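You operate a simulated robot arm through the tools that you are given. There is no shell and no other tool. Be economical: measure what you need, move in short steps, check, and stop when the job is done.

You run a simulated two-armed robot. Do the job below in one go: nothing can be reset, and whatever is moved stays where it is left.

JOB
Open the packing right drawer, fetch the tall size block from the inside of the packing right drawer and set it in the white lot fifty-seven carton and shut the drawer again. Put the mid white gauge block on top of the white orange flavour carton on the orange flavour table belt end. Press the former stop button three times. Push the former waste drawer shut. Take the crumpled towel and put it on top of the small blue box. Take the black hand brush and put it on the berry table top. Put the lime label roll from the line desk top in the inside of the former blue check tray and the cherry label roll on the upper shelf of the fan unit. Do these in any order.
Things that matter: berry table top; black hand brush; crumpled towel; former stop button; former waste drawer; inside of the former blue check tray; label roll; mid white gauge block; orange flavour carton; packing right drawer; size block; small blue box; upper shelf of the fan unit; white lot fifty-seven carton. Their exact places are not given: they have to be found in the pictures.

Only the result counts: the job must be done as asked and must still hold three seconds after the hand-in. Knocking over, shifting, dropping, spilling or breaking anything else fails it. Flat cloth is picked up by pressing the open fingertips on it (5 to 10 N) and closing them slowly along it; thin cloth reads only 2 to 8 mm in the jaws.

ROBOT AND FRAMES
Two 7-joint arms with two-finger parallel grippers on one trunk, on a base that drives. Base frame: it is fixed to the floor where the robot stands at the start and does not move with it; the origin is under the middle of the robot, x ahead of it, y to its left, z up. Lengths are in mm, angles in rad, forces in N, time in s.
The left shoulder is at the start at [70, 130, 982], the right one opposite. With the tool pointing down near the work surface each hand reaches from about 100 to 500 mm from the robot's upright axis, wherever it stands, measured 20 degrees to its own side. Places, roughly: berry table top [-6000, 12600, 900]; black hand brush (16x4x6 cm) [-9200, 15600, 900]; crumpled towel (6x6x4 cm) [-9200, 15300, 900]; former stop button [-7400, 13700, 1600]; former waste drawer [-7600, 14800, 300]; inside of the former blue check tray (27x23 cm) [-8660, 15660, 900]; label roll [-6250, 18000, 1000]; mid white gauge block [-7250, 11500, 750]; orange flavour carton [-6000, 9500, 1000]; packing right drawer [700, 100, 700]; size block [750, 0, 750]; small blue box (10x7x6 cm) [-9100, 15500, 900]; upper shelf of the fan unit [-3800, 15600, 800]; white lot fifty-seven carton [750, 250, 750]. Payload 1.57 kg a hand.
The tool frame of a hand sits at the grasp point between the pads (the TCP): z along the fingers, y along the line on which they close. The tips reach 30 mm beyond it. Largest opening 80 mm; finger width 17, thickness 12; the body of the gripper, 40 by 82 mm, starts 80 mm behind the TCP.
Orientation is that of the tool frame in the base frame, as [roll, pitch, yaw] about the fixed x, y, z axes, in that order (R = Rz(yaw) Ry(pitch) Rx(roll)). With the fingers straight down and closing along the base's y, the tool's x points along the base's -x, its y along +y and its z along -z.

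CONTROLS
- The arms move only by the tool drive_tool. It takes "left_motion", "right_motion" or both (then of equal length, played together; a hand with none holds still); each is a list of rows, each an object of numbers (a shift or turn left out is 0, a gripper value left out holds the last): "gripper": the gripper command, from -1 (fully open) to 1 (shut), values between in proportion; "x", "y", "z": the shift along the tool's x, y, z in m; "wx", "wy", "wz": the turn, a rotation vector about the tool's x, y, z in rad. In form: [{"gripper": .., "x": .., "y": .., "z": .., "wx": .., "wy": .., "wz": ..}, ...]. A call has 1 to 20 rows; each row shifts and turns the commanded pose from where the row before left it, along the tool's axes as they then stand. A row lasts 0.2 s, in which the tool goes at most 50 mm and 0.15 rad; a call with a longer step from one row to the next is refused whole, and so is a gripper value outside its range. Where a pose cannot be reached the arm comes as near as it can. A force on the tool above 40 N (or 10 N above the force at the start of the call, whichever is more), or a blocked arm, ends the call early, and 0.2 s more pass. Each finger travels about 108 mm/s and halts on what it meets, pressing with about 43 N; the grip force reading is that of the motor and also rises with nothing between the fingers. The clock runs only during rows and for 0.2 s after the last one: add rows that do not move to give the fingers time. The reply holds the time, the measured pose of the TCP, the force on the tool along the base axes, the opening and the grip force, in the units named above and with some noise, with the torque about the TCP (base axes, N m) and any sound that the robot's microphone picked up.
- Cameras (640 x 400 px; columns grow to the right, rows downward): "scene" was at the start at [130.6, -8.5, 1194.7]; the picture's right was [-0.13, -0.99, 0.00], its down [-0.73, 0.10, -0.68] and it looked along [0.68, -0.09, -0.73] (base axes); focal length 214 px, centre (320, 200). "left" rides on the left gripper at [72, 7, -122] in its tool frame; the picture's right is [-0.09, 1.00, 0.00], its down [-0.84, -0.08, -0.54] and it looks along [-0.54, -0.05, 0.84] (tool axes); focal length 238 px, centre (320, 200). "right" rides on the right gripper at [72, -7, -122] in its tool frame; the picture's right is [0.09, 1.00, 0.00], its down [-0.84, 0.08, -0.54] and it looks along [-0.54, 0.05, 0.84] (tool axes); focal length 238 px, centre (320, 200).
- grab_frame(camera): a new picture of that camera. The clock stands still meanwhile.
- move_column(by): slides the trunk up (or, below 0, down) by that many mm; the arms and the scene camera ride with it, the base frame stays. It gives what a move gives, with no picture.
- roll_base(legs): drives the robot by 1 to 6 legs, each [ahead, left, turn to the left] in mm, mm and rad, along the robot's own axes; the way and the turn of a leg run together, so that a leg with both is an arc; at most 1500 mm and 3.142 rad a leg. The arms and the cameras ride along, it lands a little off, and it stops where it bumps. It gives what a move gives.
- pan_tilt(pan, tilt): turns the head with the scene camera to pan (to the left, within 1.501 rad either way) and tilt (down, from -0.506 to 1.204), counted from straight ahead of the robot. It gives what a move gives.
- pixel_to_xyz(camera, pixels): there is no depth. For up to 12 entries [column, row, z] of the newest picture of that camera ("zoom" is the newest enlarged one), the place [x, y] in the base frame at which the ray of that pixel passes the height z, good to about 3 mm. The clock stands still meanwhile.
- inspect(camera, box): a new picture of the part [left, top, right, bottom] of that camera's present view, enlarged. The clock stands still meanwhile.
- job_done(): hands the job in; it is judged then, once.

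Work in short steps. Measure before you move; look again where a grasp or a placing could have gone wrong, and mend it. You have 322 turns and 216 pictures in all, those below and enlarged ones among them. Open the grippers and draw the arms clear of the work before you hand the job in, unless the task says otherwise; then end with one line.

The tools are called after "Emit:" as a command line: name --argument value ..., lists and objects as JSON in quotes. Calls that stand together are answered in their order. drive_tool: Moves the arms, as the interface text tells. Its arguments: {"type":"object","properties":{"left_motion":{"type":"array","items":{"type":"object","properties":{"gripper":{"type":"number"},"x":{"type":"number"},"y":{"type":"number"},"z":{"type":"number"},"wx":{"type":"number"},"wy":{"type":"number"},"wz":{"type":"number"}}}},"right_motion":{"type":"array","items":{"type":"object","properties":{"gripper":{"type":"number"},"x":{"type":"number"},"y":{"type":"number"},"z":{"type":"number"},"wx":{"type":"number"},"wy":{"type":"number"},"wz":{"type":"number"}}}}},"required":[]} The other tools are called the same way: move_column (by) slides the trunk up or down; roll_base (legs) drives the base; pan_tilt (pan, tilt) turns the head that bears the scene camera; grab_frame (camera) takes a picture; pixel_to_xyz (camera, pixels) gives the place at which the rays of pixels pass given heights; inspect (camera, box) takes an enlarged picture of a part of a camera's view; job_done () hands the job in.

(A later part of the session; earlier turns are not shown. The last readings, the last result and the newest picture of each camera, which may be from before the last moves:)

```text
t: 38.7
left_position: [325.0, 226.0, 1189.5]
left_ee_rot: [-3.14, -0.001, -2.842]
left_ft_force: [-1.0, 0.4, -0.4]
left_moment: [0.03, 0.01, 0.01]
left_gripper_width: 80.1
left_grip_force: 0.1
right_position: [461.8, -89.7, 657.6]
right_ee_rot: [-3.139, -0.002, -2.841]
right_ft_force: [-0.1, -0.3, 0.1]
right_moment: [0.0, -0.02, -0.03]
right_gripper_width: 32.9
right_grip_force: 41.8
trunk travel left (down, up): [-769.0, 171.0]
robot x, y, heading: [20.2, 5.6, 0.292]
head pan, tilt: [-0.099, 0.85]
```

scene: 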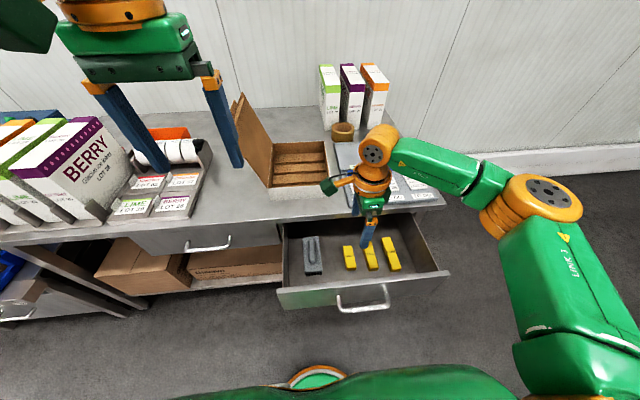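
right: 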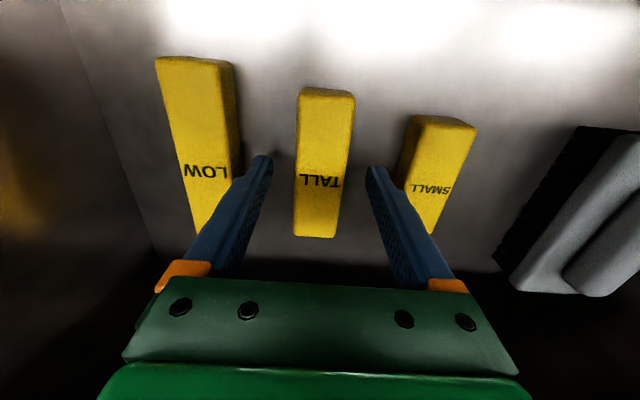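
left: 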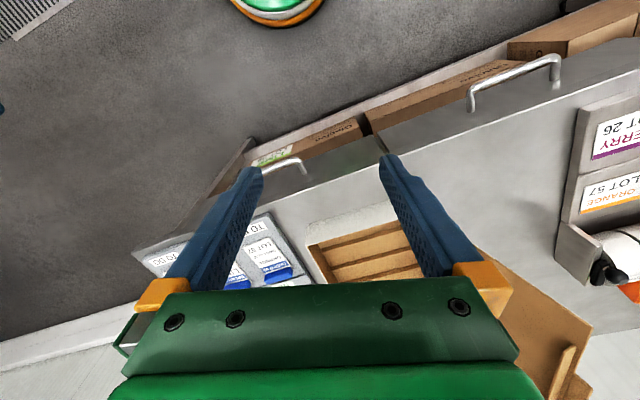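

Gripped at 32.9 mm. Lift to about z 930 and look at the scene.

Emit:
drive_tool --right_motion '[{"gripper": 1, "z": -0.02}, {"z": -0.04}, {"z": -0.05}, {"z": -0.05}, {"z": -0.05}, {"z": -0.05}, {"z": -0.02}, {}]'

Emit:
grab_frame --camera "scene"

Emit:
grab_frame --camera "left"

Emit:
grab_frame --camera "right"

```text
t: 40.5
left_position: [324.4, 224.3, 1190.9]
left_ee_rot: [-3.141, -0.002, -2.844]
left_ft_force: [-0.4, -0.8, -0.4]
left_moment: [0.0, -0.01, -0.02]
left_gripper_width: 79.7
left_grip_force: 0.1
right_position: [461.5, -90.7, 936.2]
right_ee_rot: [-3.14, -0.002, -2.841]
right_ft_force: [0.4, 0.7, -1.0]
right_moment: [-0.02, -0.01, -0.02]
right_gripper_width: 33.0
right_grip_force: 40.5
trunk travel left (down, up): [-769.0, 171.0]
robot x, y, heading: [21.0, 4.9, 0.303]
head pan, tilt: [-0.099, 0.85]
```

```text
187 pictures are left
```

scene: 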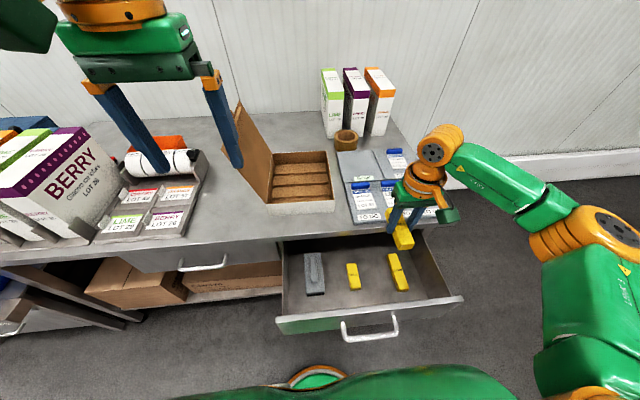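

```text
186 pictures are left
```

left: 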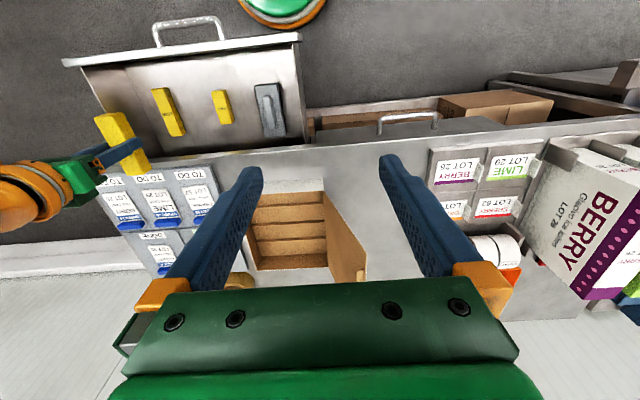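

```text
185 pictures are left
```

right: 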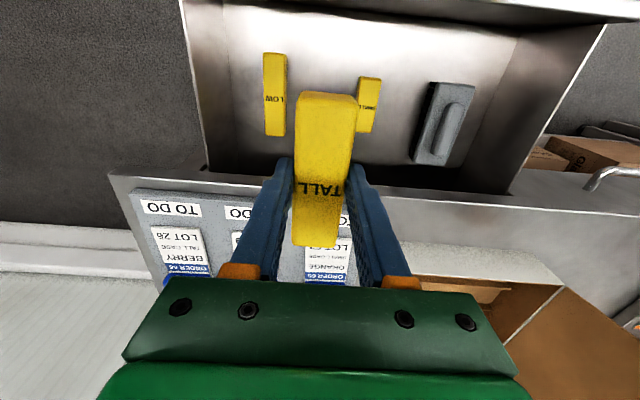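

Zoom on the open carton in both cameras.

Emit:
inspect --camera "scene" --box '[220, 90, 380, 250]'

Emit:
inspect --camera "left" --box '[220, 150, 400, 300]'

```text
2.50 times, centred on (300, 170) of scene
```

zoom: 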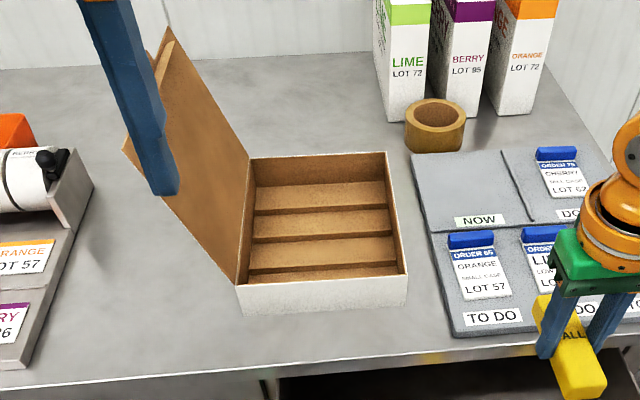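

```text
2.67 times, centred on (310, 225) of left
```

zoom: 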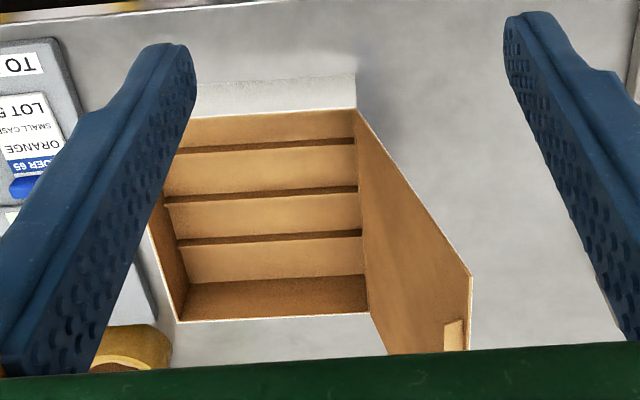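

Triangulate the rim corners and the foot of the carton.

Emit:
pixel_to_xyz --camera "scene" --pixels '[[267.2, 204, 820], [267.2, 204, 840], [335.2, 200, 820], [326.8, 151, 820], [272, 153, 820], [269.2, 216, 778], [335, 212, 778]]'

Emit:
pixel_to_xyz --camera "left" --pixels '[[323.9, 190.5, 820], [323.9, 190.5, 840], [328.8, 267.4, 820], [256.8, 270, 820], [323.1, 177, 778], [323.1, 177, 790]]'

```text
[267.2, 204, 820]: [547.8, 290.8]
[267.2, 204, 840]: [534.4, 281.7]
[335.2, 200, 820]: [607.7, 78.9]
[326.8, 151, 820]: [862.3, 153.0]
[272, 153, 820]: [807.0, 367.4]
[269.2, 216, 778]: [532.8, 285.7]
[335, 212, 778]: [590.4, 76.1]
```

```text
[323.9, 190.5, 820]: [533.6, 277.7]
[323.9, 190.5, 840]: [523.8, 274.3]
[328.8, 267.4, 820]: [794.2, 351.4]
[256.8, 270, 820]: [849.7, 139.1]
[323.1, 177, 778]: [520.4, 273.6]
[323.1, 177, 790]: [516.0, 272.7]
```

The carton is too far with the drawer open, so I'll shut the drawer first with the left hand while the right holds the block. Back off 200 mm, shift right 145 mm, lower the trunk.

Emit:
roll_base --legs '[[-200, 0, 0], [0, -145, 0]]'

Emit:
move_column --by -150

Emit:
drive_tool --left_motion '[{"gripper": 1, "y": -0.045}, {"y": -0.045}, {"y": -0.02}, {"z": 0.05}, {"z": 0.05}, {"z": 0.05}, {"z": 0.05}, {"z": 0.05}, {"z": 0.05}, {}]'

Emit:
grab_frame --camera "left"

Emit:
grab_frame --camera "scene"

```text
t: 43.0
left_position: [172.5, 33.0, 1189.9]
left_ee_rot: [-3.138, 0.0, -2.841]
left_ft_force: [0.2, 0.6, 0.2]
left_moment: [-0.01, -0.02, -0.02]
left_gripper_width: 80.0
left_grip_force: 0.0
right_position: [309.8, -284.2, 936.8]
right_ee_rot: [-3.138, -0.002, -2.843]
right_ft_force: [0.1, -0.7, -1.4]
right_moment: [0.01, -0.02, -0.03]
right_gripper_width: 33.0
right_grip_force: 40.8
trunk travel left (down, up): [-769.0, 171.0]
robot x, y, heading: [-127.6, -185.0, 0.298]
head pan, tilt: [-0.099, 0.85]
```

```text
t: 44.8
left_position: [173.1, 29.5, 1040.6]
left_ee_rot: [3.14, 0.0, -2.843]
left_ft_force: [0.6, -0.5, -0.2]
left_moment: [0.0, -0.02, -0.02]
left_gripper_width: 80.1
left_grip_force: 0.0
right_position: [310.1, -285.9, 785.6]
right_ee_rot: [-3.14, -0.002, -2.84]
right_ft_force: [-0.7, -0.1, -1.4]
right_moment: [0.01, 0.03, 0.01]
right_gripper_width: 33.2
right_grip_force: 41.0
trunk travel left (down, up): [-619.0, 321.0]
robot x, y, heading: [-126.8, -187.1, 0.294]
head pan, tilt: [-0.099, 0.85]
```

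```text
t: 47.0
left_position: [194.9, -45.1, 741.2]
left_ee_rot: [3.141, -0.001, -2.842]
left_ft_force: [0.2, 0.5, 1.2]
left_moment: [-0.01, -0.01, -0.02]
left_gripper_width: 0.1
left_grip_force: 21.2
left hand out of reach, approached as far as the arm can: row 2, 3
right_position: [311.3, -285.6, 785.0]
right_ee_rot: [-3.14, -0.002, -2.842]
right_ft_force: [0.3, -0.7, -0.2]
right_moment: [-0.04, 0.0, 0.03]
right_gripper_width: 33.2
right_grip_force: 40.9
trunk travel left (down, up): [-619.0, 321.0]
robot x, y, heading: [-129.9, -191.0, 0.297]
head pan, tilt: [-0.099, 0.85]
```

```text
182 pictures are left
```

left: 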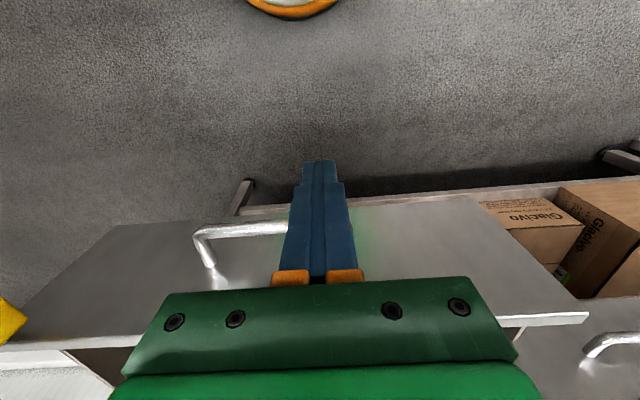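

```text
181 pictures are left
```

scene: 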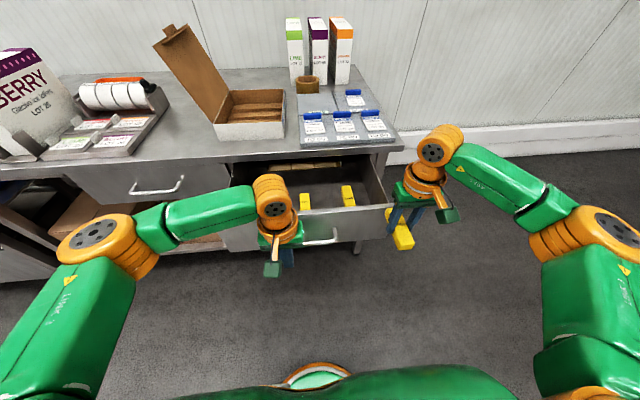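

Left hand is in front of the bar's left part. Lower it to bar height and raise the right hand 120 mm.

Emit:
drive_tool --left_motion '[{"z": 0.023}, {"z": 0.023}, {}, {}]' --right_motion '[{"z": -0.04}, {"z": -0.04}, {"z": -0.04}, {}]'

Emit:
roll_base --legs '[[150, 0, 0]]'

Emit:
grab_frame --camera "scene"

```text
t: 48.0
left_position: [196.3, -43.3, 694.0]
left_ee_rot: [-3.14, 0.0, -2.842]
left_ft_force: [-0.3, -0.9, 0.0]
left_moment: [0.0, -0.01, -0.02]
left_gripper_width: 0.0
left_grip_force: 21.2
right_position: [313.8, -285.5, 904.6]
right_ee_rot: [-3.14, -0.002, -2.842]
right_ft_force: [-0.7, 0.2, -0.5]
right_moment: [-0.04, -0.02, 0.0]
right_gripper_width: 32.9
right_grip_force: 41.7
trunk travel left (down, up): [-619.0, 321.0]
robot x, y, heading: [-130.6, -189.0, 0.299]
head pan, tilt: [-0.099, 0.85]
```

```text
t: 49.4
left_position: [341.9, 0.5, 696.0]
left_ee_rot: [-3.14, -0.001, -2.846]
left_ft_force: [0.1, -0.9, 0.2]
left_moment: [0.0, -0.01, -0.01]
left_gripper_width: 0.0
left_grip_force: 21.6
right_position: [457.6, -243.3, 905.6]
right_ee_rot: [-3.139, -0.003, -2.846]
right_ft_force: [0.3, -0.5, -1.2]
right_moment: [0.01, -0.03, 0.01]
right_gripper_width: 33.2
right_grip_force: 40.6
trunk travel left (down, up): [-619.0, 321.0]
robot x, y, heading: [18.4, -146.7, 0.295]
head pan, tilt: [-0.099, 0.85]
```

```text
180 pictures are left
```

scene: 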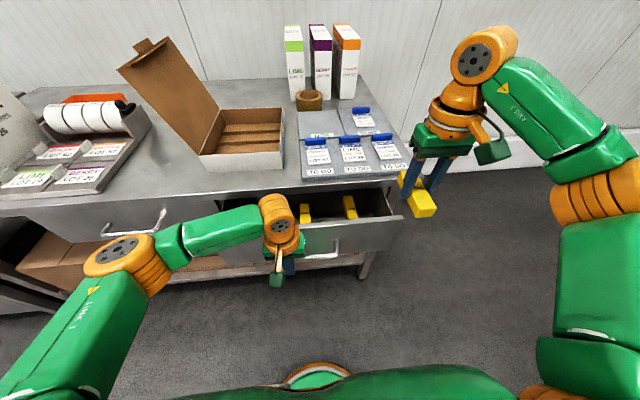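

The drawer is moving in. Push on another 140 mm (it will stop on force when shut).

Emit:
roll_base --legs '[[140, 0, 0]]'

Emit:
grab_frame --camera "scene"

```text
t: 50.7
left_position: [460.5, 37.3, 694.7]
left_ee_rot: [3.138, -0.016, -2.843]
left_ft_force: [-1.0, -0.1, -0.3]
left_moment: [-0.01, 0.0, 0.0]
left_gripper_width: 0.1
left_grip_force: 21.2
right_position: [582.3, -202.9, 903.4]
right_ee_rot: [-3.14, -0.001, -2.842]
right_ft_force: [0.5, -0.1, -0.4]
right_moment: [-0.01, 0.04, -0.03]
right_gripper_width: 32.9
right_grip_force: 40.9
trunk travel left (down, up): [-619.0, 321.0]
robot x, y, heading: [139.3, -106.9, 0.297]
head pan, tilt: [-0.099, 0.85]
stopped in leg 1: the force on the tool passed its limit at 115 N (the readings are from after the stop); the commanded pose is now the measured one
```

```text
179 pictures are left
```

scene: 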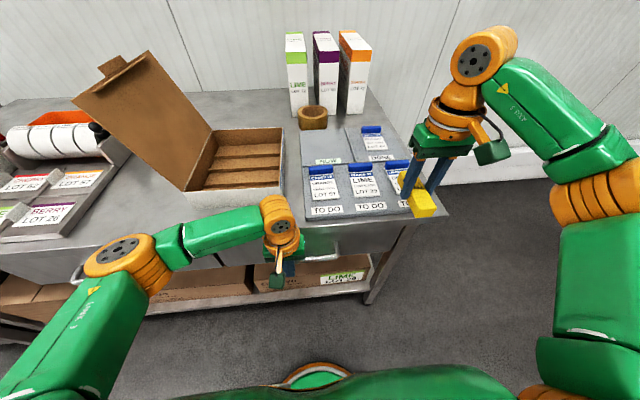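

The drawer is shut. Draw the left hand back and up, then look at the drawer front.

Emit:
drive_tool --left_motion '[{"x": 0.04}, {"x": 0.03}, {"z": -0.05}, {"z": -0.05}, {"z": -0.05}, {"z": -0.05}, {"z": -0.05}, {"z": -0.05}, {"z": -0.05}, {"gripper": -1}, {}]'

Emit:
grab_frame --camera "scene"

```text
t: 53.1
left_position: [397.7, 18.9, 1048.0]
left_ee_rot: [3.141, -0.016, -2.841]
left_ft_force: [0.0, -0.2, 0.0]
left_moment: [0.0, 0.02, 0.0]
left_gripper_width: 79.9
left_grip_force: 0.0
right_position: [581.4, -203.3, 904.8]
right_ee_rot: [-3.139, 0.0, -2.844]
right_ft_force: [-1.0, -0.1, -0.4]
right_moment: [-0.01, -0.02, 0.01]
right_gripper_width: 33.1
right_grip_force: 41.4
trunk travel left (down, up): [-619.0, 321.0]
robot x, y, heading: [137.4, -107.5, 0.299]
head pan, tilt: [-0.099, 0.85]
```

```text
178 pictures are left
```

scene: 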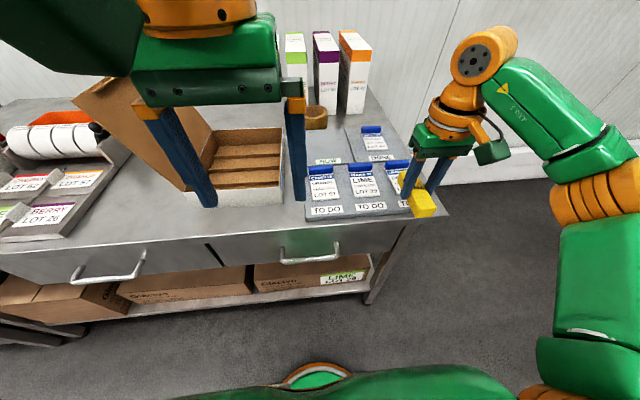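

Shut. Raise the right hand, then shift the base left 280 mm and ahead 60 mm to bring the block to the carton.

Emit:
drive_tool --right_motion '[{"z": -0.04}, {"z": -0.04}, {}]'

Emit:
roll_base --legs '[[0, 280, 0], [50, 0, 0]]'

Emit:
grab_frame --camera "right"

Emit:
grab_frame --camera "scene"

```text
t: 53.9
left_position: [397.2, 19.0, 1048.2]
left_ee_rot: [3.138, -0.016, -2.843]
left_ft_force: [0.1, 0.6, 0.2]
left_moment: [0.0, 0.04, 0.04]
left_gripper_width: 80.0
left_grip_force: 0.1
right_position: [581.5, -204.7, 983.5]
right_ee_rot: [-3.139, -0.003, -2.843]
right_ft_force: [0.4, 0.6, -1.2]
right_moment: [0.01, 0.04, -0.04]
right_gripper_width: 32.8
right_grip_force: 40.7
trunk travel left (down, up): [-619.0, 321.0]
robot x, y, heading: [140.0, -108.8, 0.301]
head pan, tilt: [-0.099, 0.85]
```

```text
t: 56.4
left_position: [359.0, 301.4, 1048.9]
left_ee_rot: [3.138, -0.014, -2.84]
left_ft_force: [0.0, -0.6, -0.3]
left_moment: [-0.02, 0.0, 0.02]
left_gripper_width: 79.8
left_grip_force: 0.1
right_position: [545.5, 78.2, 984.5]
right_ee_rot: [-3.139, -0.001, -2.837]
right_ft_force: [-0.3, -0.7, -1.3]
right_moment: [0.01, 0.02, 0.02]
right_gripper_width: 32.8
right_grip_force: 40.8
trunk travel left (down, up): [-619.0, 321.0]
robot x, y, heading: [102.6, 178.8, 0.305]
head pan, tilt: [-0.099, 0.85]
```

```text
177 pictures are left
```

right: 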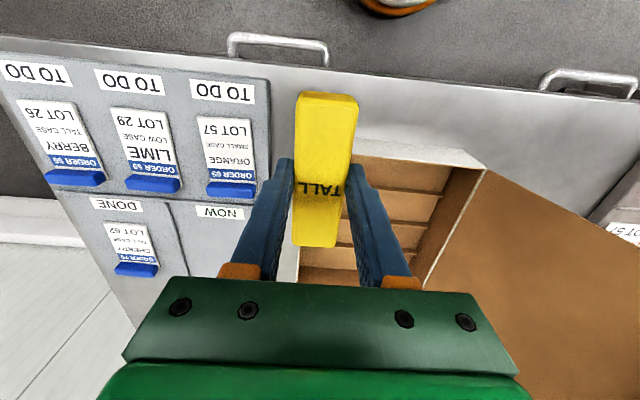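

```text
176 pictures are left
```

scene: 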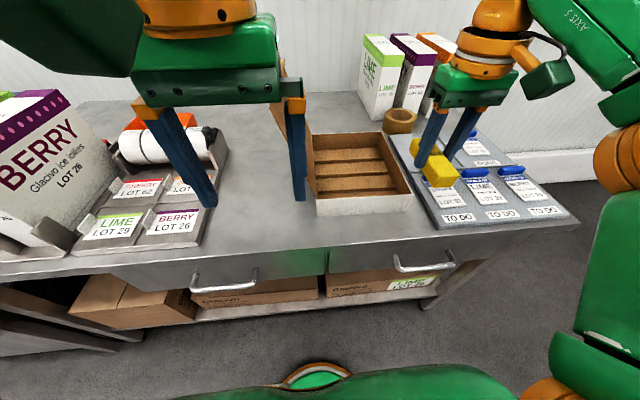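

Measure the carton's corners in the right view: front-left rim (484,168), rear-left (423,289), right side (299,265).

Emit:
pixel_to_xyz --camera "right" --pixels '[[484, 168, 820], [484, 168, 850], [423, 289, 820], [299, 262, 820], [299, 262, 850], [357, 139, 778], [484, 168, 870]]'

Emit:
pixel_to_xyz --camera "scene" --pixels '[[319, 201, 820], [413, 194, 820], [386, 133, 820], [319, 201, 850], [413, 194, 850], [386, 133, 850], [317, 215, 778], [413, 209, 778]]'

```text
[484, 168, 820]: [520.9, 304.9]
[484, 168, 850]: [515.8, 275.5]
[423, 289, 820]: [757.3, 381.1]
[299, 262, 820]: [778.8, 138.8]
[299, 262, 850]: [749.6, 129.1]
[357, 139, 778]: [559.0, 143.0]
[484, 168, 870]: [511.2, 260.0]
```

```text
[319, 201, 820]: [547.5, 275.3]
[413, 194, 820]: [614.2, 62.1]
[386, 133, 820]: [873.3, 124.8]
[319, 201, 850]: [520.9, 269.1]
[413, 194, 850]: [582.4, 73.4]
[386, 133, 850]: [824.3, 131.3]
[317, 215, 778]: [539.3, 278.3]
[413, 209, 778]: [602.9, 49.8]
```

Rim is at z≈852 and the table top ≈800; carton centre f≈700. I check how far my base front is from the lower shelf.

Emit:
pixel_to_xyz --camera "scene" --pixels '[[315, 363, 50], [315, 363, 200], [315, 363, 350], [330, 310, 300], [330, 310, 200], [330, 310, 400]]'

Emit:
inspect --camera "scene" --box '[160, 240, 480, 400]'

```text
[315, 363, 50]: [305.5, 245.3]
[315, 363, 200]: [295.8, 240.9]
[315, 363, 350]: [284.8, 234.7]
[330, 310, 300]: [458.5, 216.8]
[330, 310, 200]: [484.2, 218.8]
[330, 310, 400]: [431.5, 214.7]
```

```text
2.00 times, centred on (320, 320) of scene
```

zoom: 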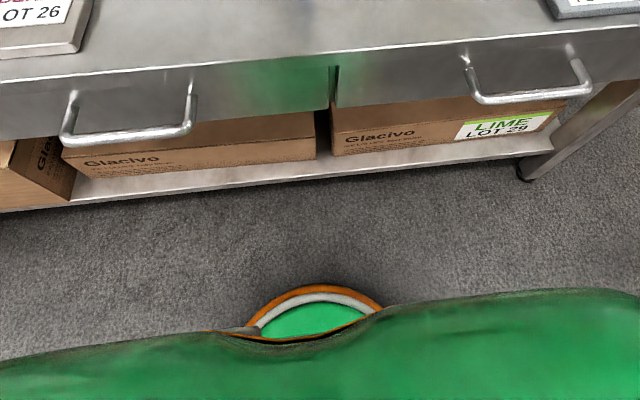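

Base has ~145 mm clearance; drive forward 60 mm.

Emit:
roll_base --legs '[[60, 0, 0]]'

```text
t: 57.4
left_position: [416.7, 320.0, 1048.0]
left_ee_rot: [3.138, -0.01, -2.84]
left_ft_force: [0.0, 0.2, 0.5]
left_moment: [0.01, 0.01, 0.01]
left_gripper_width: 79.9
left_grip_force: 0.1
right_position: [602.1, 98.4, 983.8]
right_ee_rot: [-3.141, 0.001, -2.84]
right_ft_force: [-0.9, 0.3, -0.7]
right_moment: [0.0, -0.02, -0.01]
right_gripper_width: 33.0
right_grip_force: 41.2
trunk travel left (down, up): [-619.0, 321.0]
robot x, y, heading: [161.4, 197.8, 0.307]
head pan, tilt: [-0.099, 0.85]
```

Move over the carton (51 ahead, 74 left) and down to z≈900.

Emit:
drive_tool --right_motion '[{"x": -0.026, "y": 0.037}, {"x": -0.025, "y": 0.037}, {"z": 0.04}, {"z": 0.04}, {}]'

Emit:
grab_frame --camera "right"

Emit:
grab_frame --camera "scene"

```text
t: 58.5
left_position: [420.2, 321.6, 1050.4]
left_ee_rot: [3.141, -0.015, -2.84]
left_ft_force: [0.3, 1.6, 0.1]
left_moment: [0.0, -0.01, 0.0]
left_gripper_width: 79.9
left_grip_force: 0.1
right_position: [624.3, 169.6, 903.9]
right_ee_rot: [-3.139, -0.002, -2.839]
right_ft_force: [-1.1, -0.2, -1.1]
right_moment: [0.0, -0.01, 0.02]
right_gripper_width: 33.0
right_grip_force: 41.1
right hand out of reach, approached as far as the arm can: row 2
trunk travel left (down, up): [-619.0, 321.0]
robot x, y, heading: [163.7, 193.6, 0.306]
head pan, tilt: [-0.099, 0.85]
```

```text
174 pictures are left
```

right: 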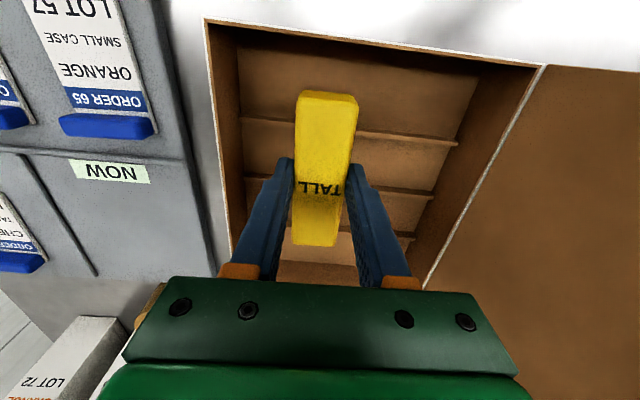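

```text
173 pictures are left
```

scene: 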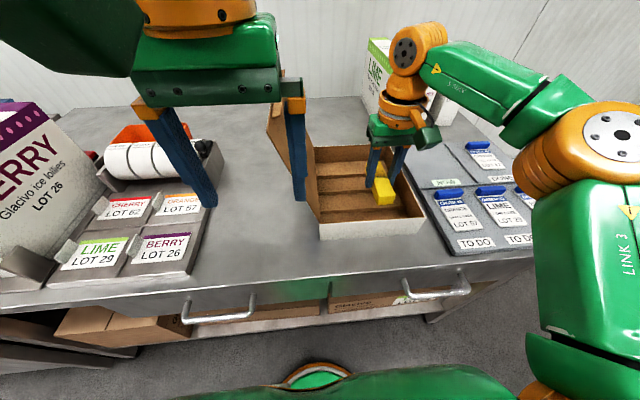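

The block is well inside the outline. Lower to z≈850.

Emit:
drive_tool --right_motion '[{"z": 0.02}, {"z": 0.02}, {"z": 0.01}, {}]'

Emit:
drive_tool --right_motion '[{"z": 0.005}, {"z": 0.005}, {}]'

Emit:
grab_frame --camera "scene"

```text
t: 59.5
left_position: [419.4, 319.1, 1049.3]
left_ee_rot: [3.138, -0.015, -2.839]
left_ft_force: [-0.2, -0.6, 0.1]
left_moment: [0.03, 0.01, -0.01]
left_gripper_width: 80.0
left_grip_force: 0.2
right_position: [625.6, 171.7, 852.4]
right_ee_rot: [-3.14, 0.001, -2.838]
right_ft_force: [1.0, -0.1, 0.6]
right_moment: [0.07, -0.09, -0.05]
right_gripper_width: 33.1
right_grip_force: 41.1
trunk travel left (down, up): [-619.0, 321.0]
robot x, y, heading: [162.9, 191.7, 0.302]
head pan, tilt: [-0.099, 0.85]
```

```text
t: 60.4
left_position: [416.5, 320.1, 1049.9]
left_ee_rot: [3.14, -0.01, -2.84]
left_ft_force: [0.5, 0.1, 0.3]
left_moment: [0.01, 0.03, -0.01]
left_gripper_width: 80.2
left_grip_force: 0.1
right_position: [623.2, 171.3, 845.7]
right_ee_rot: [-3.137, 0.005, -2.838]
right_ft_force: [5.1, -2.3, 32.9]
right_moment: [0.07, -0.19, -0.05]
right_gripper_width: 33.2
right_grip_force: 41.3
trunk travel left (down, up): [-619.0, 321.0]
robot x, y, heading: [164.5, 196.1, 0.304]
head pan, tilt: [-0.099, 0.85]
```

```text
172 pictures are left
```

scene: 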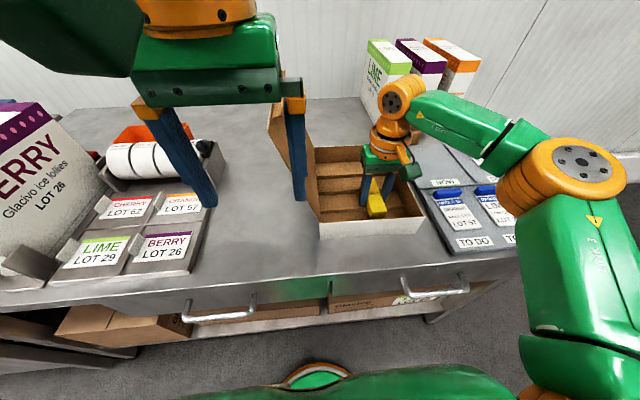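

Contact. Ease up 3 mm, release, and rise.

Emit:
drive_tool --right_motion '[{"z": -0.003}, {"gripper": 0.1}, {"gripper": -0.5}, {}, {"z": -0.03}, {"z": -0.05}, {"z": -0.05}, {}]'

Emit:
grab_frame --camera "right"

```text
t: 62.1
left_position: [419.8, 321.2, 1047.7]
left_ee_rot: [3.138, -0.015, -2.839]
left_ft_force: [0.0, -0.4, -0.4]
left_moment: [0.04, -0.02, -0.02]
left_gripper_width: 80.0
left_grip_force: 0.2
right_position: [625.6, 172.9, 973.5]
right_ee_rot: [-3.141, 0.0, -2.837]
right_ft_force: [-1.1, -0.8, -0.9]
right_moment: [0.02, 0.01, 0.0]
right_gripper_width: 60.2
right_grip_force: 0.1
trunk travel left (down, up): [-619.0, 321.0]
robot x, y, heading: [164.3, 192.5, 0.309]
head pan, tilt: [-0.099, 0.85]
```

```text
171 pictures are left
```

right: 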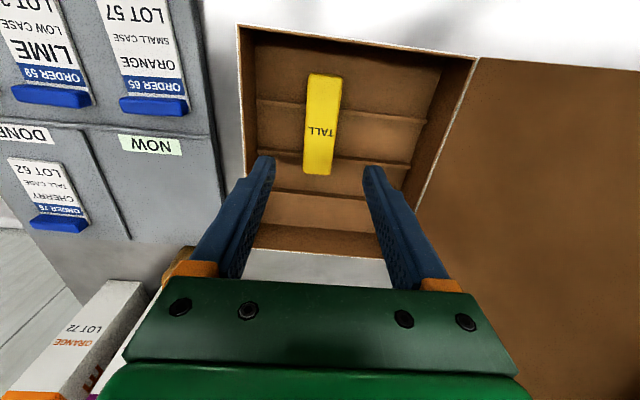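

The block lies in the carton. Now back away 500 mm, raise the trunk for overview, draw the hands in, and look around.

Emit:
roll_base --legs '[[-600, 0, 0]]'

Emit:
drive_tool --right_motion '[{"x": 0.04, "z": -0.02, "y": -0.02}, {"x": 0.04, "z": -0.02, "y": -0.02}, {"x": 0.04, "y": -0.01}, {"x": 0.04}, {}]' --left_motion '[{"y": 0.02, "x": 0.02}, {"y": 0.02, "x": 0.02}, {"y": 0.01, "x": 0.01}, {}, {}]'

Emit:
move_column --by 200

Emit:
pan_tilt --pan 1.45 --tilt 0.25

Emit:
grab_frame --camera "scene"

```text
t: 65.6
left_position: [-170.3, 136.2, 1048.4]
left_ee_rot: [3.138, -0.016, -2.848]
left_ft_force: [0.7, -1.0, 0.7]
left_moment: [0.02, -0.01, -0.03]
left_gripper_width: 80.0
left_grip_force: 0.0
right_position: [33.4, -13.4, 971.9]
right_ee_rot: [-3.14, -0.001, -2.845]
right_ft_force: [-0.1, -0.1, -0.6]
right_moment: [-0.01, 0.01, -0.02]
right_gripper_width: 59.9
right_grip_force: 0.1
trunk travel left (down, up): [-619.0, 321.0]
robot x, y, heading: [-427.0, 11.1, 0.292]
head pan, tilt: [-0.099, 0.85]
```

```text
t: 66.8
left_position: [-231.7, 169.5, 1048.1]
left_ee_rot: [3.14, -0.014, -2.846]
left_ft_force: [0.2, -0.8, -0.1]
left_moment: [0.0, 0.02, 0.0]
left_gripper_width: 80.0
left_grip_force: 0.1
right_position: [-104.7, -105.9, 1012.8]
right_ee_rot: [-3.14, -0.002, -2.846]
right_ft_force: [0.8, 0.9, -0.5]
right_moment: [0.01, 0.01, 0.01]
right_gripper_width: 60.1
right_grip_force: 0.0
trunk travel left (down, up): [-619.0, 321.0]
robot x, y, heading: [-426.2, 12.2, 0.3]
head pan, tilt: [-0.099, 0.85]
```

```text
t: 69.0
left_position: [-233.5, 169.2, 1249.5]
left_ee_rot: [3.138, -0.015, -2.847]
left_ft_force: [0.6, -0.2, 0.3]
left_moment: [-0.02, -0.05, -0.02]
left_gripper_width: 80.0
left_grip_force: 0.1
right_position: [-105.0, -106.5, 1212.6]
right_ee_rot: [-3.14, 0.0, -2.845]
right_ft_force: [-0.1, -0.5, 0.6]
right_moment: [-0.02, 0.02, -0.02]
right_gripper_width: 60.2
right_grip_force: 0.1
trunk travel left (down, up): [-819.0, 121.0]
robot x, y, heading: [-427.6, 9.3, 0.296]
head pan, tilt: [-0.099, 0.85]
```

```text
t: 70.6
left_position: [-233.4, 169.1, 1248.7]
left_ee_rot: [3.139, -0.014, -2.847]
left_ft_force: [0.3, -1.1, 0.0]
left_moment: [-0.06, 0.02, -0.01]
left_gripper_width: 80.1
left_grip_force: 0.1
right_position: [-105.5, -106.5, 1213.1]
right_ee_rot: [-3.14, -0.001, -2.845]
right_ft_force: [0.1, -0.7, -0.8]
right_moment: [0.0, 0.0, 0.04]
right_gripper_width: 60.2
right_grip_force: 0.0
trunk travel left (down, up): [-819.0, 121.0]
robot x, y, heading: [-430.3, 12.4, 0.295]
head pan, tilt: [1.45, 0.25]
```

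```text
170 pictures are left
```

scene: 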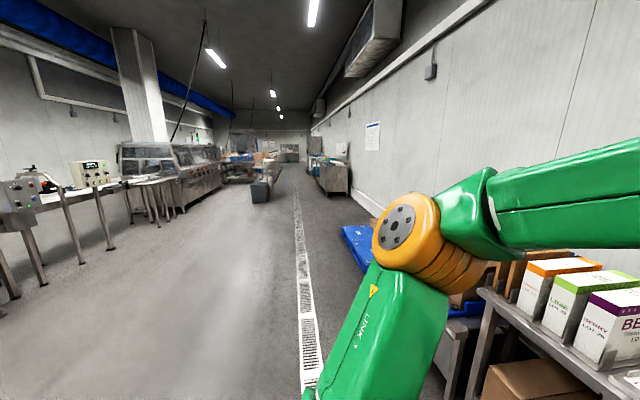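

A long hall runs along heading ≈1.885, clear in the middle. Turn left 1.59 and drive ahead about 4.5 m, then look again.

Emit:
roll_base --legs '[[0, 0, 1.59], [1500, 0, 0], [1500, 0, 0], [1500, 0, 0]]'

Emit:
pan_tilt --pan 0 --tilt 0.25

Emit:
grab_frame --camera "scene"

```text
t: 96.3
left_position: [-2069.3, 4519.1, 1248.4]
left_ee_rot: [3.139, -0.015, -1.224]
left_ft_force: [0.1, 0.4, 1.3]
left_moment: [0.02, 0.02, -0.03]
left_gripper_width: 80.0
left_grip_force: 0.1
right_position: [-1799.1, 4660.3, 1211.8]
right_ee_rot: [-3.14, -0.002, -1.223]
right_ft_force: [-1.2, 0.7, -0.5]
right_moment: [0.0, 0.02, 0.0]
right_gripper_width: 60.0
right_grip_force: 0.0
trunk travel left (down, up): [-819.0, 121.0]
robot x, y, heading: [-1903.6, 4330.3, 1.918]
head pan, tilt: [1.45, 0.25]
```

```text
t: 97.9
left_position: [-2068.9, 4520.2, 1248.4]
left_ee_rot: [3.138, -0.018, -1.222]
left_ft_force: [0.4, 0.3, 0.1]
left_moment: [0.0, 0.02, 0.04]
left_gripper_width: 80.0
left_grip_force: 0.1
right_position: [-1801.2, 4661.6, 1212.1]
right_ee_rot: [-3.139, 0.0, -1.223]
right_ft_force: [-0.2, 0.4, -0.5]
right_moment: [0.0, 0.0, 0.01]
right_gripper_width: 59.7
right_grip_force: 0.1
trunk travel left (down, up): [-819.0, 121.0]
robot x, y, heading: [-1903.4, 4339.0, 1.915]
head pan, tilt: [0.0, 0.25]
```

```text
169 pictures are left
```

scene: 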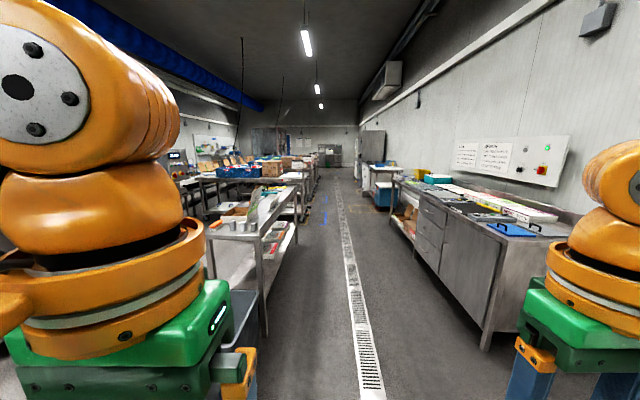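

The way ahead narrows between a table on the left and a cabinet on the right. I measure their floor corners.

Emit:
pixel_to_xyz --camera "scene" --pixels '[[264, 335, 0], [485, 352, 0], [302, 222, 0], [412, 243, 0], [335, 195, 0], [366, 380, 0], [207, 232, 900], [262, 238, 900], [300, 175, 900]]'

Emit:
inspect --camera "scene" --box '[200, 130, 460, 290]'

```text
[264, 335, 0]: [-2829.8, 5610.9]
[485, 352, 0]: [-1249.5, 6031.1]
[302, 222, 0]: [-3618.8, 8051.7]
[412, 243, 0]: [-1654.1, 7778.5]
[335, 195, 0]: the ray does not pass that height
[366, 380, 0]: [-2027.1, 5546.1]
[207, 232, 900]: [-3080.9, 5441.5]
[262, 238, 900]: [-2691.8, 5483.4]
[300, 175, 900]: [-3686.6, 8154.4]
```

```text
2.46 times, centred on (330, 210) of scene
```

zoom: 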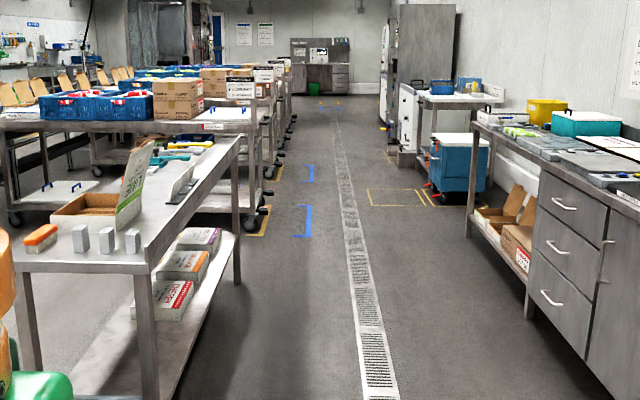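

Corridor centre is ~270 mm to my right. Straighten, shift right and go 3 m.

Emit:
roll_base --legs '[[0, -240, -0.032], [1500, 0, 0], [1500, 0, 0]]'

Emit:
grab_frame --camera "scene"

```text
t: 113.8
left_position: [-2747.3, 7474.1, 1250.3]
left_ee_rot: [3.139, -0.013, -1.258]
left_ft_force: [0.5, -0.5, 0.5]
left_moment: [0.0, 0.03, -0.01]
left_gripper_width: 80.1
left_grip_force: 0.1
right_position: [-2474.4, 7607.2, 1213.3]
right_ee_rot: [-3.14, -0.001, -1.26]
right_ft_force: [-0.8, -0.3, 0.3]
right_moment: [0.0, -0.02, 0.03]
right_gripper_width: 59.9
right_grip_force: 0.0
trunk travel left (down, up): [-819.0, 121.0]
robot x, y, heading: [-2587.8, 7278.6, 1.88]
head pan, tilt: [0.0, 0.25]
```

```text
167 pictures are left
```

scene: 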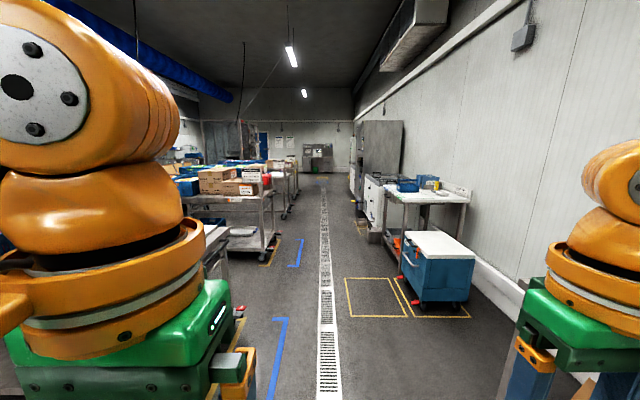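

I lower both hands 250 mm to clear the view, then look left.

Emit:
drive_tool --left_motion '[{"z": 0.05}, {"z": 0.05}, {"z": 0.05}, {"z": 0.05}, {"z": 0.05}, {}]' --right_motion '[{"z": 0.05}, {"z": 0.05}, {"z": 0.05}, {"z": 0.05}, {"z": 0.05}, {}]'

Emit:
pan_tilt --pan 0.6 --tilt 0.2

Emit:
grab_frame --camera "scene"

```text
t: 115.2
left_position: [-2745.2, 7473.9, 1002.5]
left_ee_rot: [-3.141, -0.014, -1.258]
left_ft_force: [0.3, -0.1, -0.3]
left_moment: [-0.02, 0.01, 0.02]
left_gripper_width: 80.0
left_grip_force: 0.0
right_position: [-2473.9, 7608.7, 964.5]
right_ee_rot: [-3.14, -0.001, -1.259]
right_ft_force: [-1.0, 0.0, 0.4]
right_moment: [-0.02, -0.04, 0.0]
right_gripper_width: 59.9
right_grip_force: 0.1
trunk travel left (down, up): [-819.0, 121.0]
robot x, y, heading: [-2586.8, 7278.6, 1.882]
head pan, tilt: [0.0, 0.25]
```

```text
t: 116.2
left_position: [-2744.2, 7474.0, 1003.7]
left_ee_rot: [3.138, -0.016, -1.258]
left_ft_force: [-0.2, -0.2, 0.5]
left_moment: [-0.02, -0.01, 0.02]
left_gripper_width: 80.0
left_grip_force: 0.0
right_position: [-2473.9, 7607.3, 964.3]
right_ee_rot: [-3.141, -0.001, -1.258]
right_ft_force: [0.4, -0.3, -0.5]
right_moment: [-0.02, 0.0, 0.04]
right_gripper_width: 60.1
right_grip_force: 0.0
trunk travel left (down, up): [-819.0, 121.0]
robot x, y, heading: [-2585.4, 7280.0, 1.885]
head pan, tilt: [0.6, 0.201]
```

```text
166 pictures are left
```

scene: 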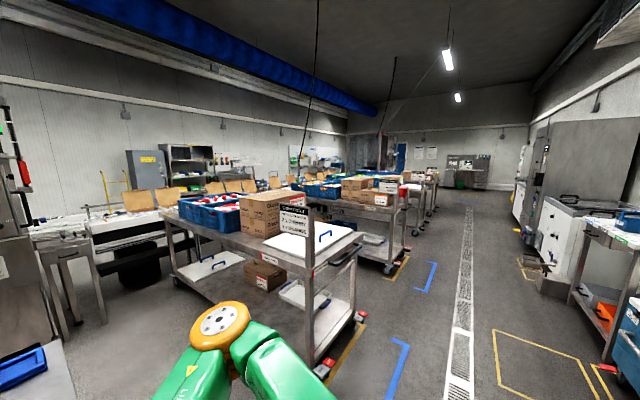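

Carts and, behind them, a conveyor with cartons. Zoom on the left area for labels.

Emit:
inspect --camera "scene" --box '[60, 120, 320, 290]'

Emit:
inspect --camera "scene" --box '[280, 120, 480, 250]'

```text
2.35 times, centred on (190, 205) of scene
```

zoom: 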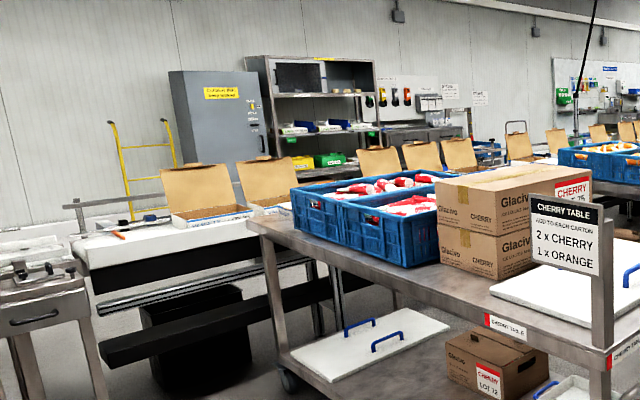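

```text
3.08 times, centred on (380, 185) of scene
```

zoom: 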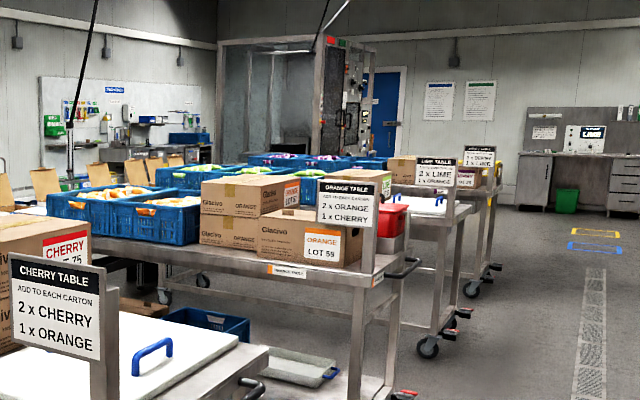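

The signs show CHERRY, ORANGE, LIME (and presumably BERRY) tables in a row; the labelling desk is on the far wall. Drive 4.5 m up the corridor and look again.

Emit:
roll_base --legs '[[1500, 0, 0], [1500, 0, 0], [1500, 0, 0]]'

Emit:
grab_frame --camera "scene"

Emit:
pan_tilt --pan -0.2 --tilt 0.2

Emit:
grab_frame --camera "scene"

```text
t: 137.2
left_position: [-3938.6, 11712.5, 1003.5]
left_ee_rot: [3.138, -0.013, -1.322]
left_ft_force: [-0.3, 0.2, -0.4]
left_moment: [0.02, 0.02, -0.02]
left_gripper_width: 80.1
left_grip_force: 0.0
right_position: [-3658.4, 11830.9, 965.5]
right_ee_rot: [-3.141, -0.001, -1.322]
right_ft_force: [0.2, -0.3, -0.7]
right_moment: [0.0, 0.02, -0.02]
right_gripper_width: 60.1
right_grip_force: 0.1
trunk travel left (down, up): [-819.0, 121.0]
robot x, y, heading: [-3791.9, 11510.8, 1.82]
head pan, tilt: [0.6, 0.201]
```

```text
163 pictures are left
```

scene: 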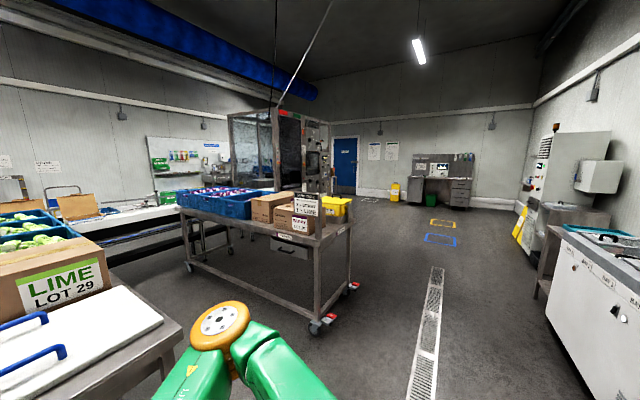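

```text
t: 138.4
left_position: [-3938.8, 11713.3, 1003.7]
left_ee_rot: [3.138, -0.016, -1.322]
left_ft_force: [0.3, 0.2, -0.6]
left_moment: [0.05, 0.0, 0.0]
left_gripper_width: 79.7
left_grip_force: 0.1
right_position: [-3658.4, 11830.5, 963.6]
right_ee_rot: [-3.139, 0.0, -1.322]
right_ft_force: [-0.9, -0.3, 0.0]
right_moment: [0.0, 0.0, 0.01]
right_gripper_width: 59.9
right_grip_force: 0.0
trunk travel left (down, up): [-819.0, 121.0]
robot x, y, heading: [-3789.3, 11510.8, 1.816]
head pan, tilt: [-0.201, 0.201]
```

```text
162 pictures are left
```

scene: 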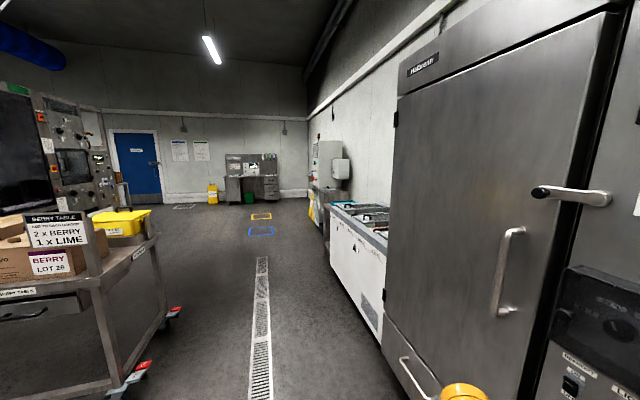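

Heading drifted to 1.82 and I'm close to the refrigerator. Correct left by 150 mm and 0.07 rad and go on 3 m.

Emit:
roll_base --legs '[[0, 180, 0], [0, 0, 0.07], [1500, 0, 0], [1500, 0, 0]]'

Emit:
pan_tilt --pan -0.6 --tilt 0.3

Emit:
grab_frame --camera "scene"

Emit:
pan_tilt --pan 0.8 --tilt 0.3

Emit:
grab_frame --camera "scene"

```text
t: 154.4
left_position: [-5128.5, 14476.9, 1003.2]
left_ee_rot: [3.139, -0.015, -1.23]
left_ft_force: [0.4, 0.0, 0.0]
left_moment: [-0.01, -0.03, 0.0]
left_gripper_width: 79.9
left_grip_force: 0.0
right_position: [-4861.2, 14619.9, 964.6]
right_ee_rot: [-3.14, -0.001, -1.228]
right_ft_force: [-1.3, -0.8, 0.0]
right_moment: [0.03, 0.0, -0.01]
right_gripper_width: 60.0
right_grip_force: 0.0
trunk travel left (down, up): [-819.0, 121.0]
robot x, y, heading: [-4962.6, 14288.2, 1.912]
head pan, tilt: [-0.201, 0.201]
```

```text
t: 155.3
left_position: [-5128.3, 14476.3, 1002.8]
left_ee_rot: [3.137, -0.015, -1.233]
left_ft_force: [1.0, 0.3, 0.7]
left_moment: [0.03, 0.02, -0.01]
left_gripper_width: 80.1
left_grip_force: 0.1
right_position: [-4861.6, 14620.7, 964.7]
right_ee_rot: [-3.14, -0.001, -1.23]
right_ft_force: [0.4, -1.2, -0.2]
right_moment: [-0.04, 0.0, -0.03]
right_gripper_width: 59.9
right_grip_force: 0.1
trunk travel left (down, up): [-819.0, 121.0]
robot x, y, heading: [-4967.5, 14287.5, 1.909]
head pan, tilt: [-0.6, 0.3]
```

```text
161 pictures are left
```

scene: 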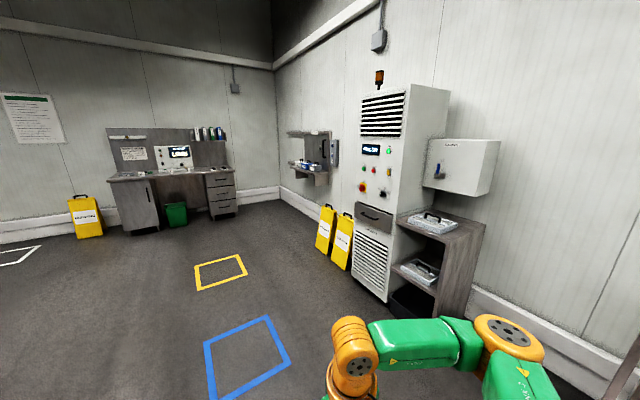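

```text
t: 156.8
left_position: [-5129.6, 14477.9, 1004.0]
left_ee_rot: [3.139, -0.016, -1.231]
left_ft_force: [0.4, 0.2, -0.5]
left_moment: [-0.01, -0.01, 0.01]
left_gripper_width: 80.1
left_grip_force: 0.1
right_position: [-4862.3, 14621.2, 964.2]
right_ee_rot: [-3.139, 0.0, -1.228]
right_ft_force: [0.7, 0.1, -0.3]
right_moment: [-0.01, -0.01, 0.01]
right_gripper_width: 60.2
right_grip_force: 0.1
trunk travel left (down, up): [-819.0, 121.0]
robot x, y, heading: [-4967.7, 14288.5, 1.912]
head pan, tilt: [0.799, 0.3]
```

```text
160 pictures are left
```

scene: 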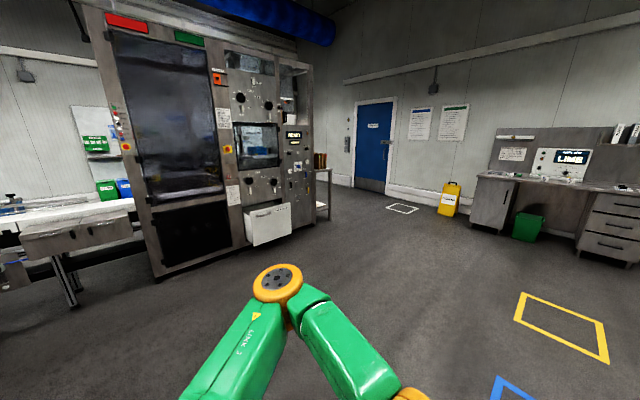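

The desk, fan unit and forming machine (with an open waste drawer) are all visible. Zoom into the machine.

Emit:
inspect --camera "scene" --box '[70, 20, 340, 260]'

Emit:
pan_tilt --pan -0.3 --tilt 0.2

Emit:
inspect --camera "scene" --box '[150, 120, 350, 250]'

Emit:
inspect --camera "scene" --box '[380, 120, 620, 300]'

```text
1.67 times, centred on (205, 140) of scene
```

zoom: 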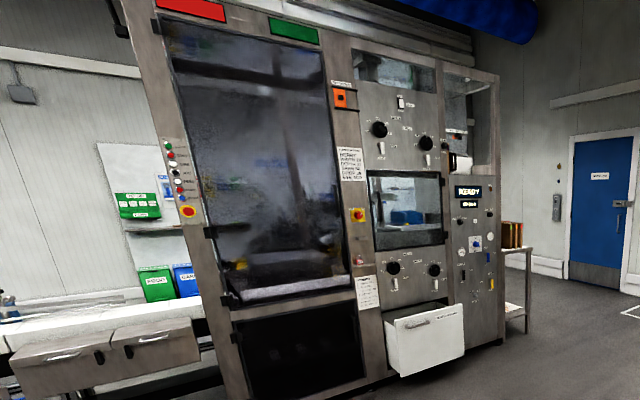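

```text
t: 158.1
left_position: [-5129.0, 14476.3, 1003.4]
left_ee_rot: [3.138, -0.015, -1.229]
left_ft_force: [0.2, -1.1, 0.1]
left_moment: [0.01, 0.03, -0.01]
left_gripper_width: 80.2
left_grip_force: 0.0
right_position: [-4860.6, 14619.7, 965.9]
right_ee_rot: [3.142, 0.001, -1.229]
right_ft_force: [-0.2, -0.1, 0.2]
right_moment: [-0.01, 0.01, -0.02]
right_gripper_width: 60.4
right_grip_force: 0.1
trunk travel left (down, up): [-819.0, 121.0]
robot x, y, heading: [-4964.0, 14291.1, 1.91]
head pan, tilt: [-0.3, 0.201]
```

```text
3.08 times, centred on (250, 185) of scene
```

zoom: 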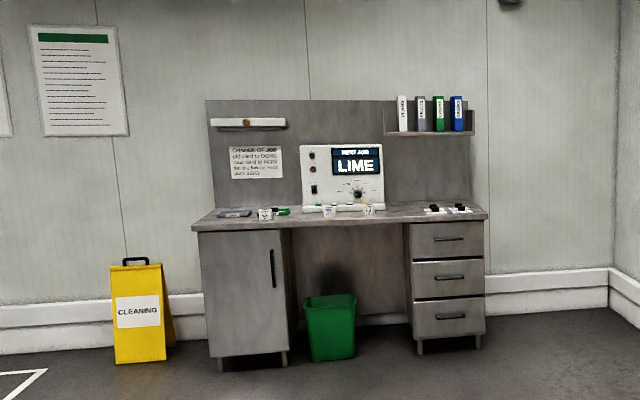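

```text
2.22 times, centred on (500, 210) of scene
```

zoom: 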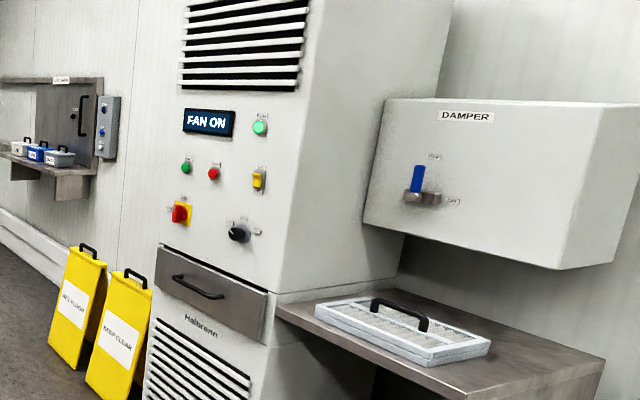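

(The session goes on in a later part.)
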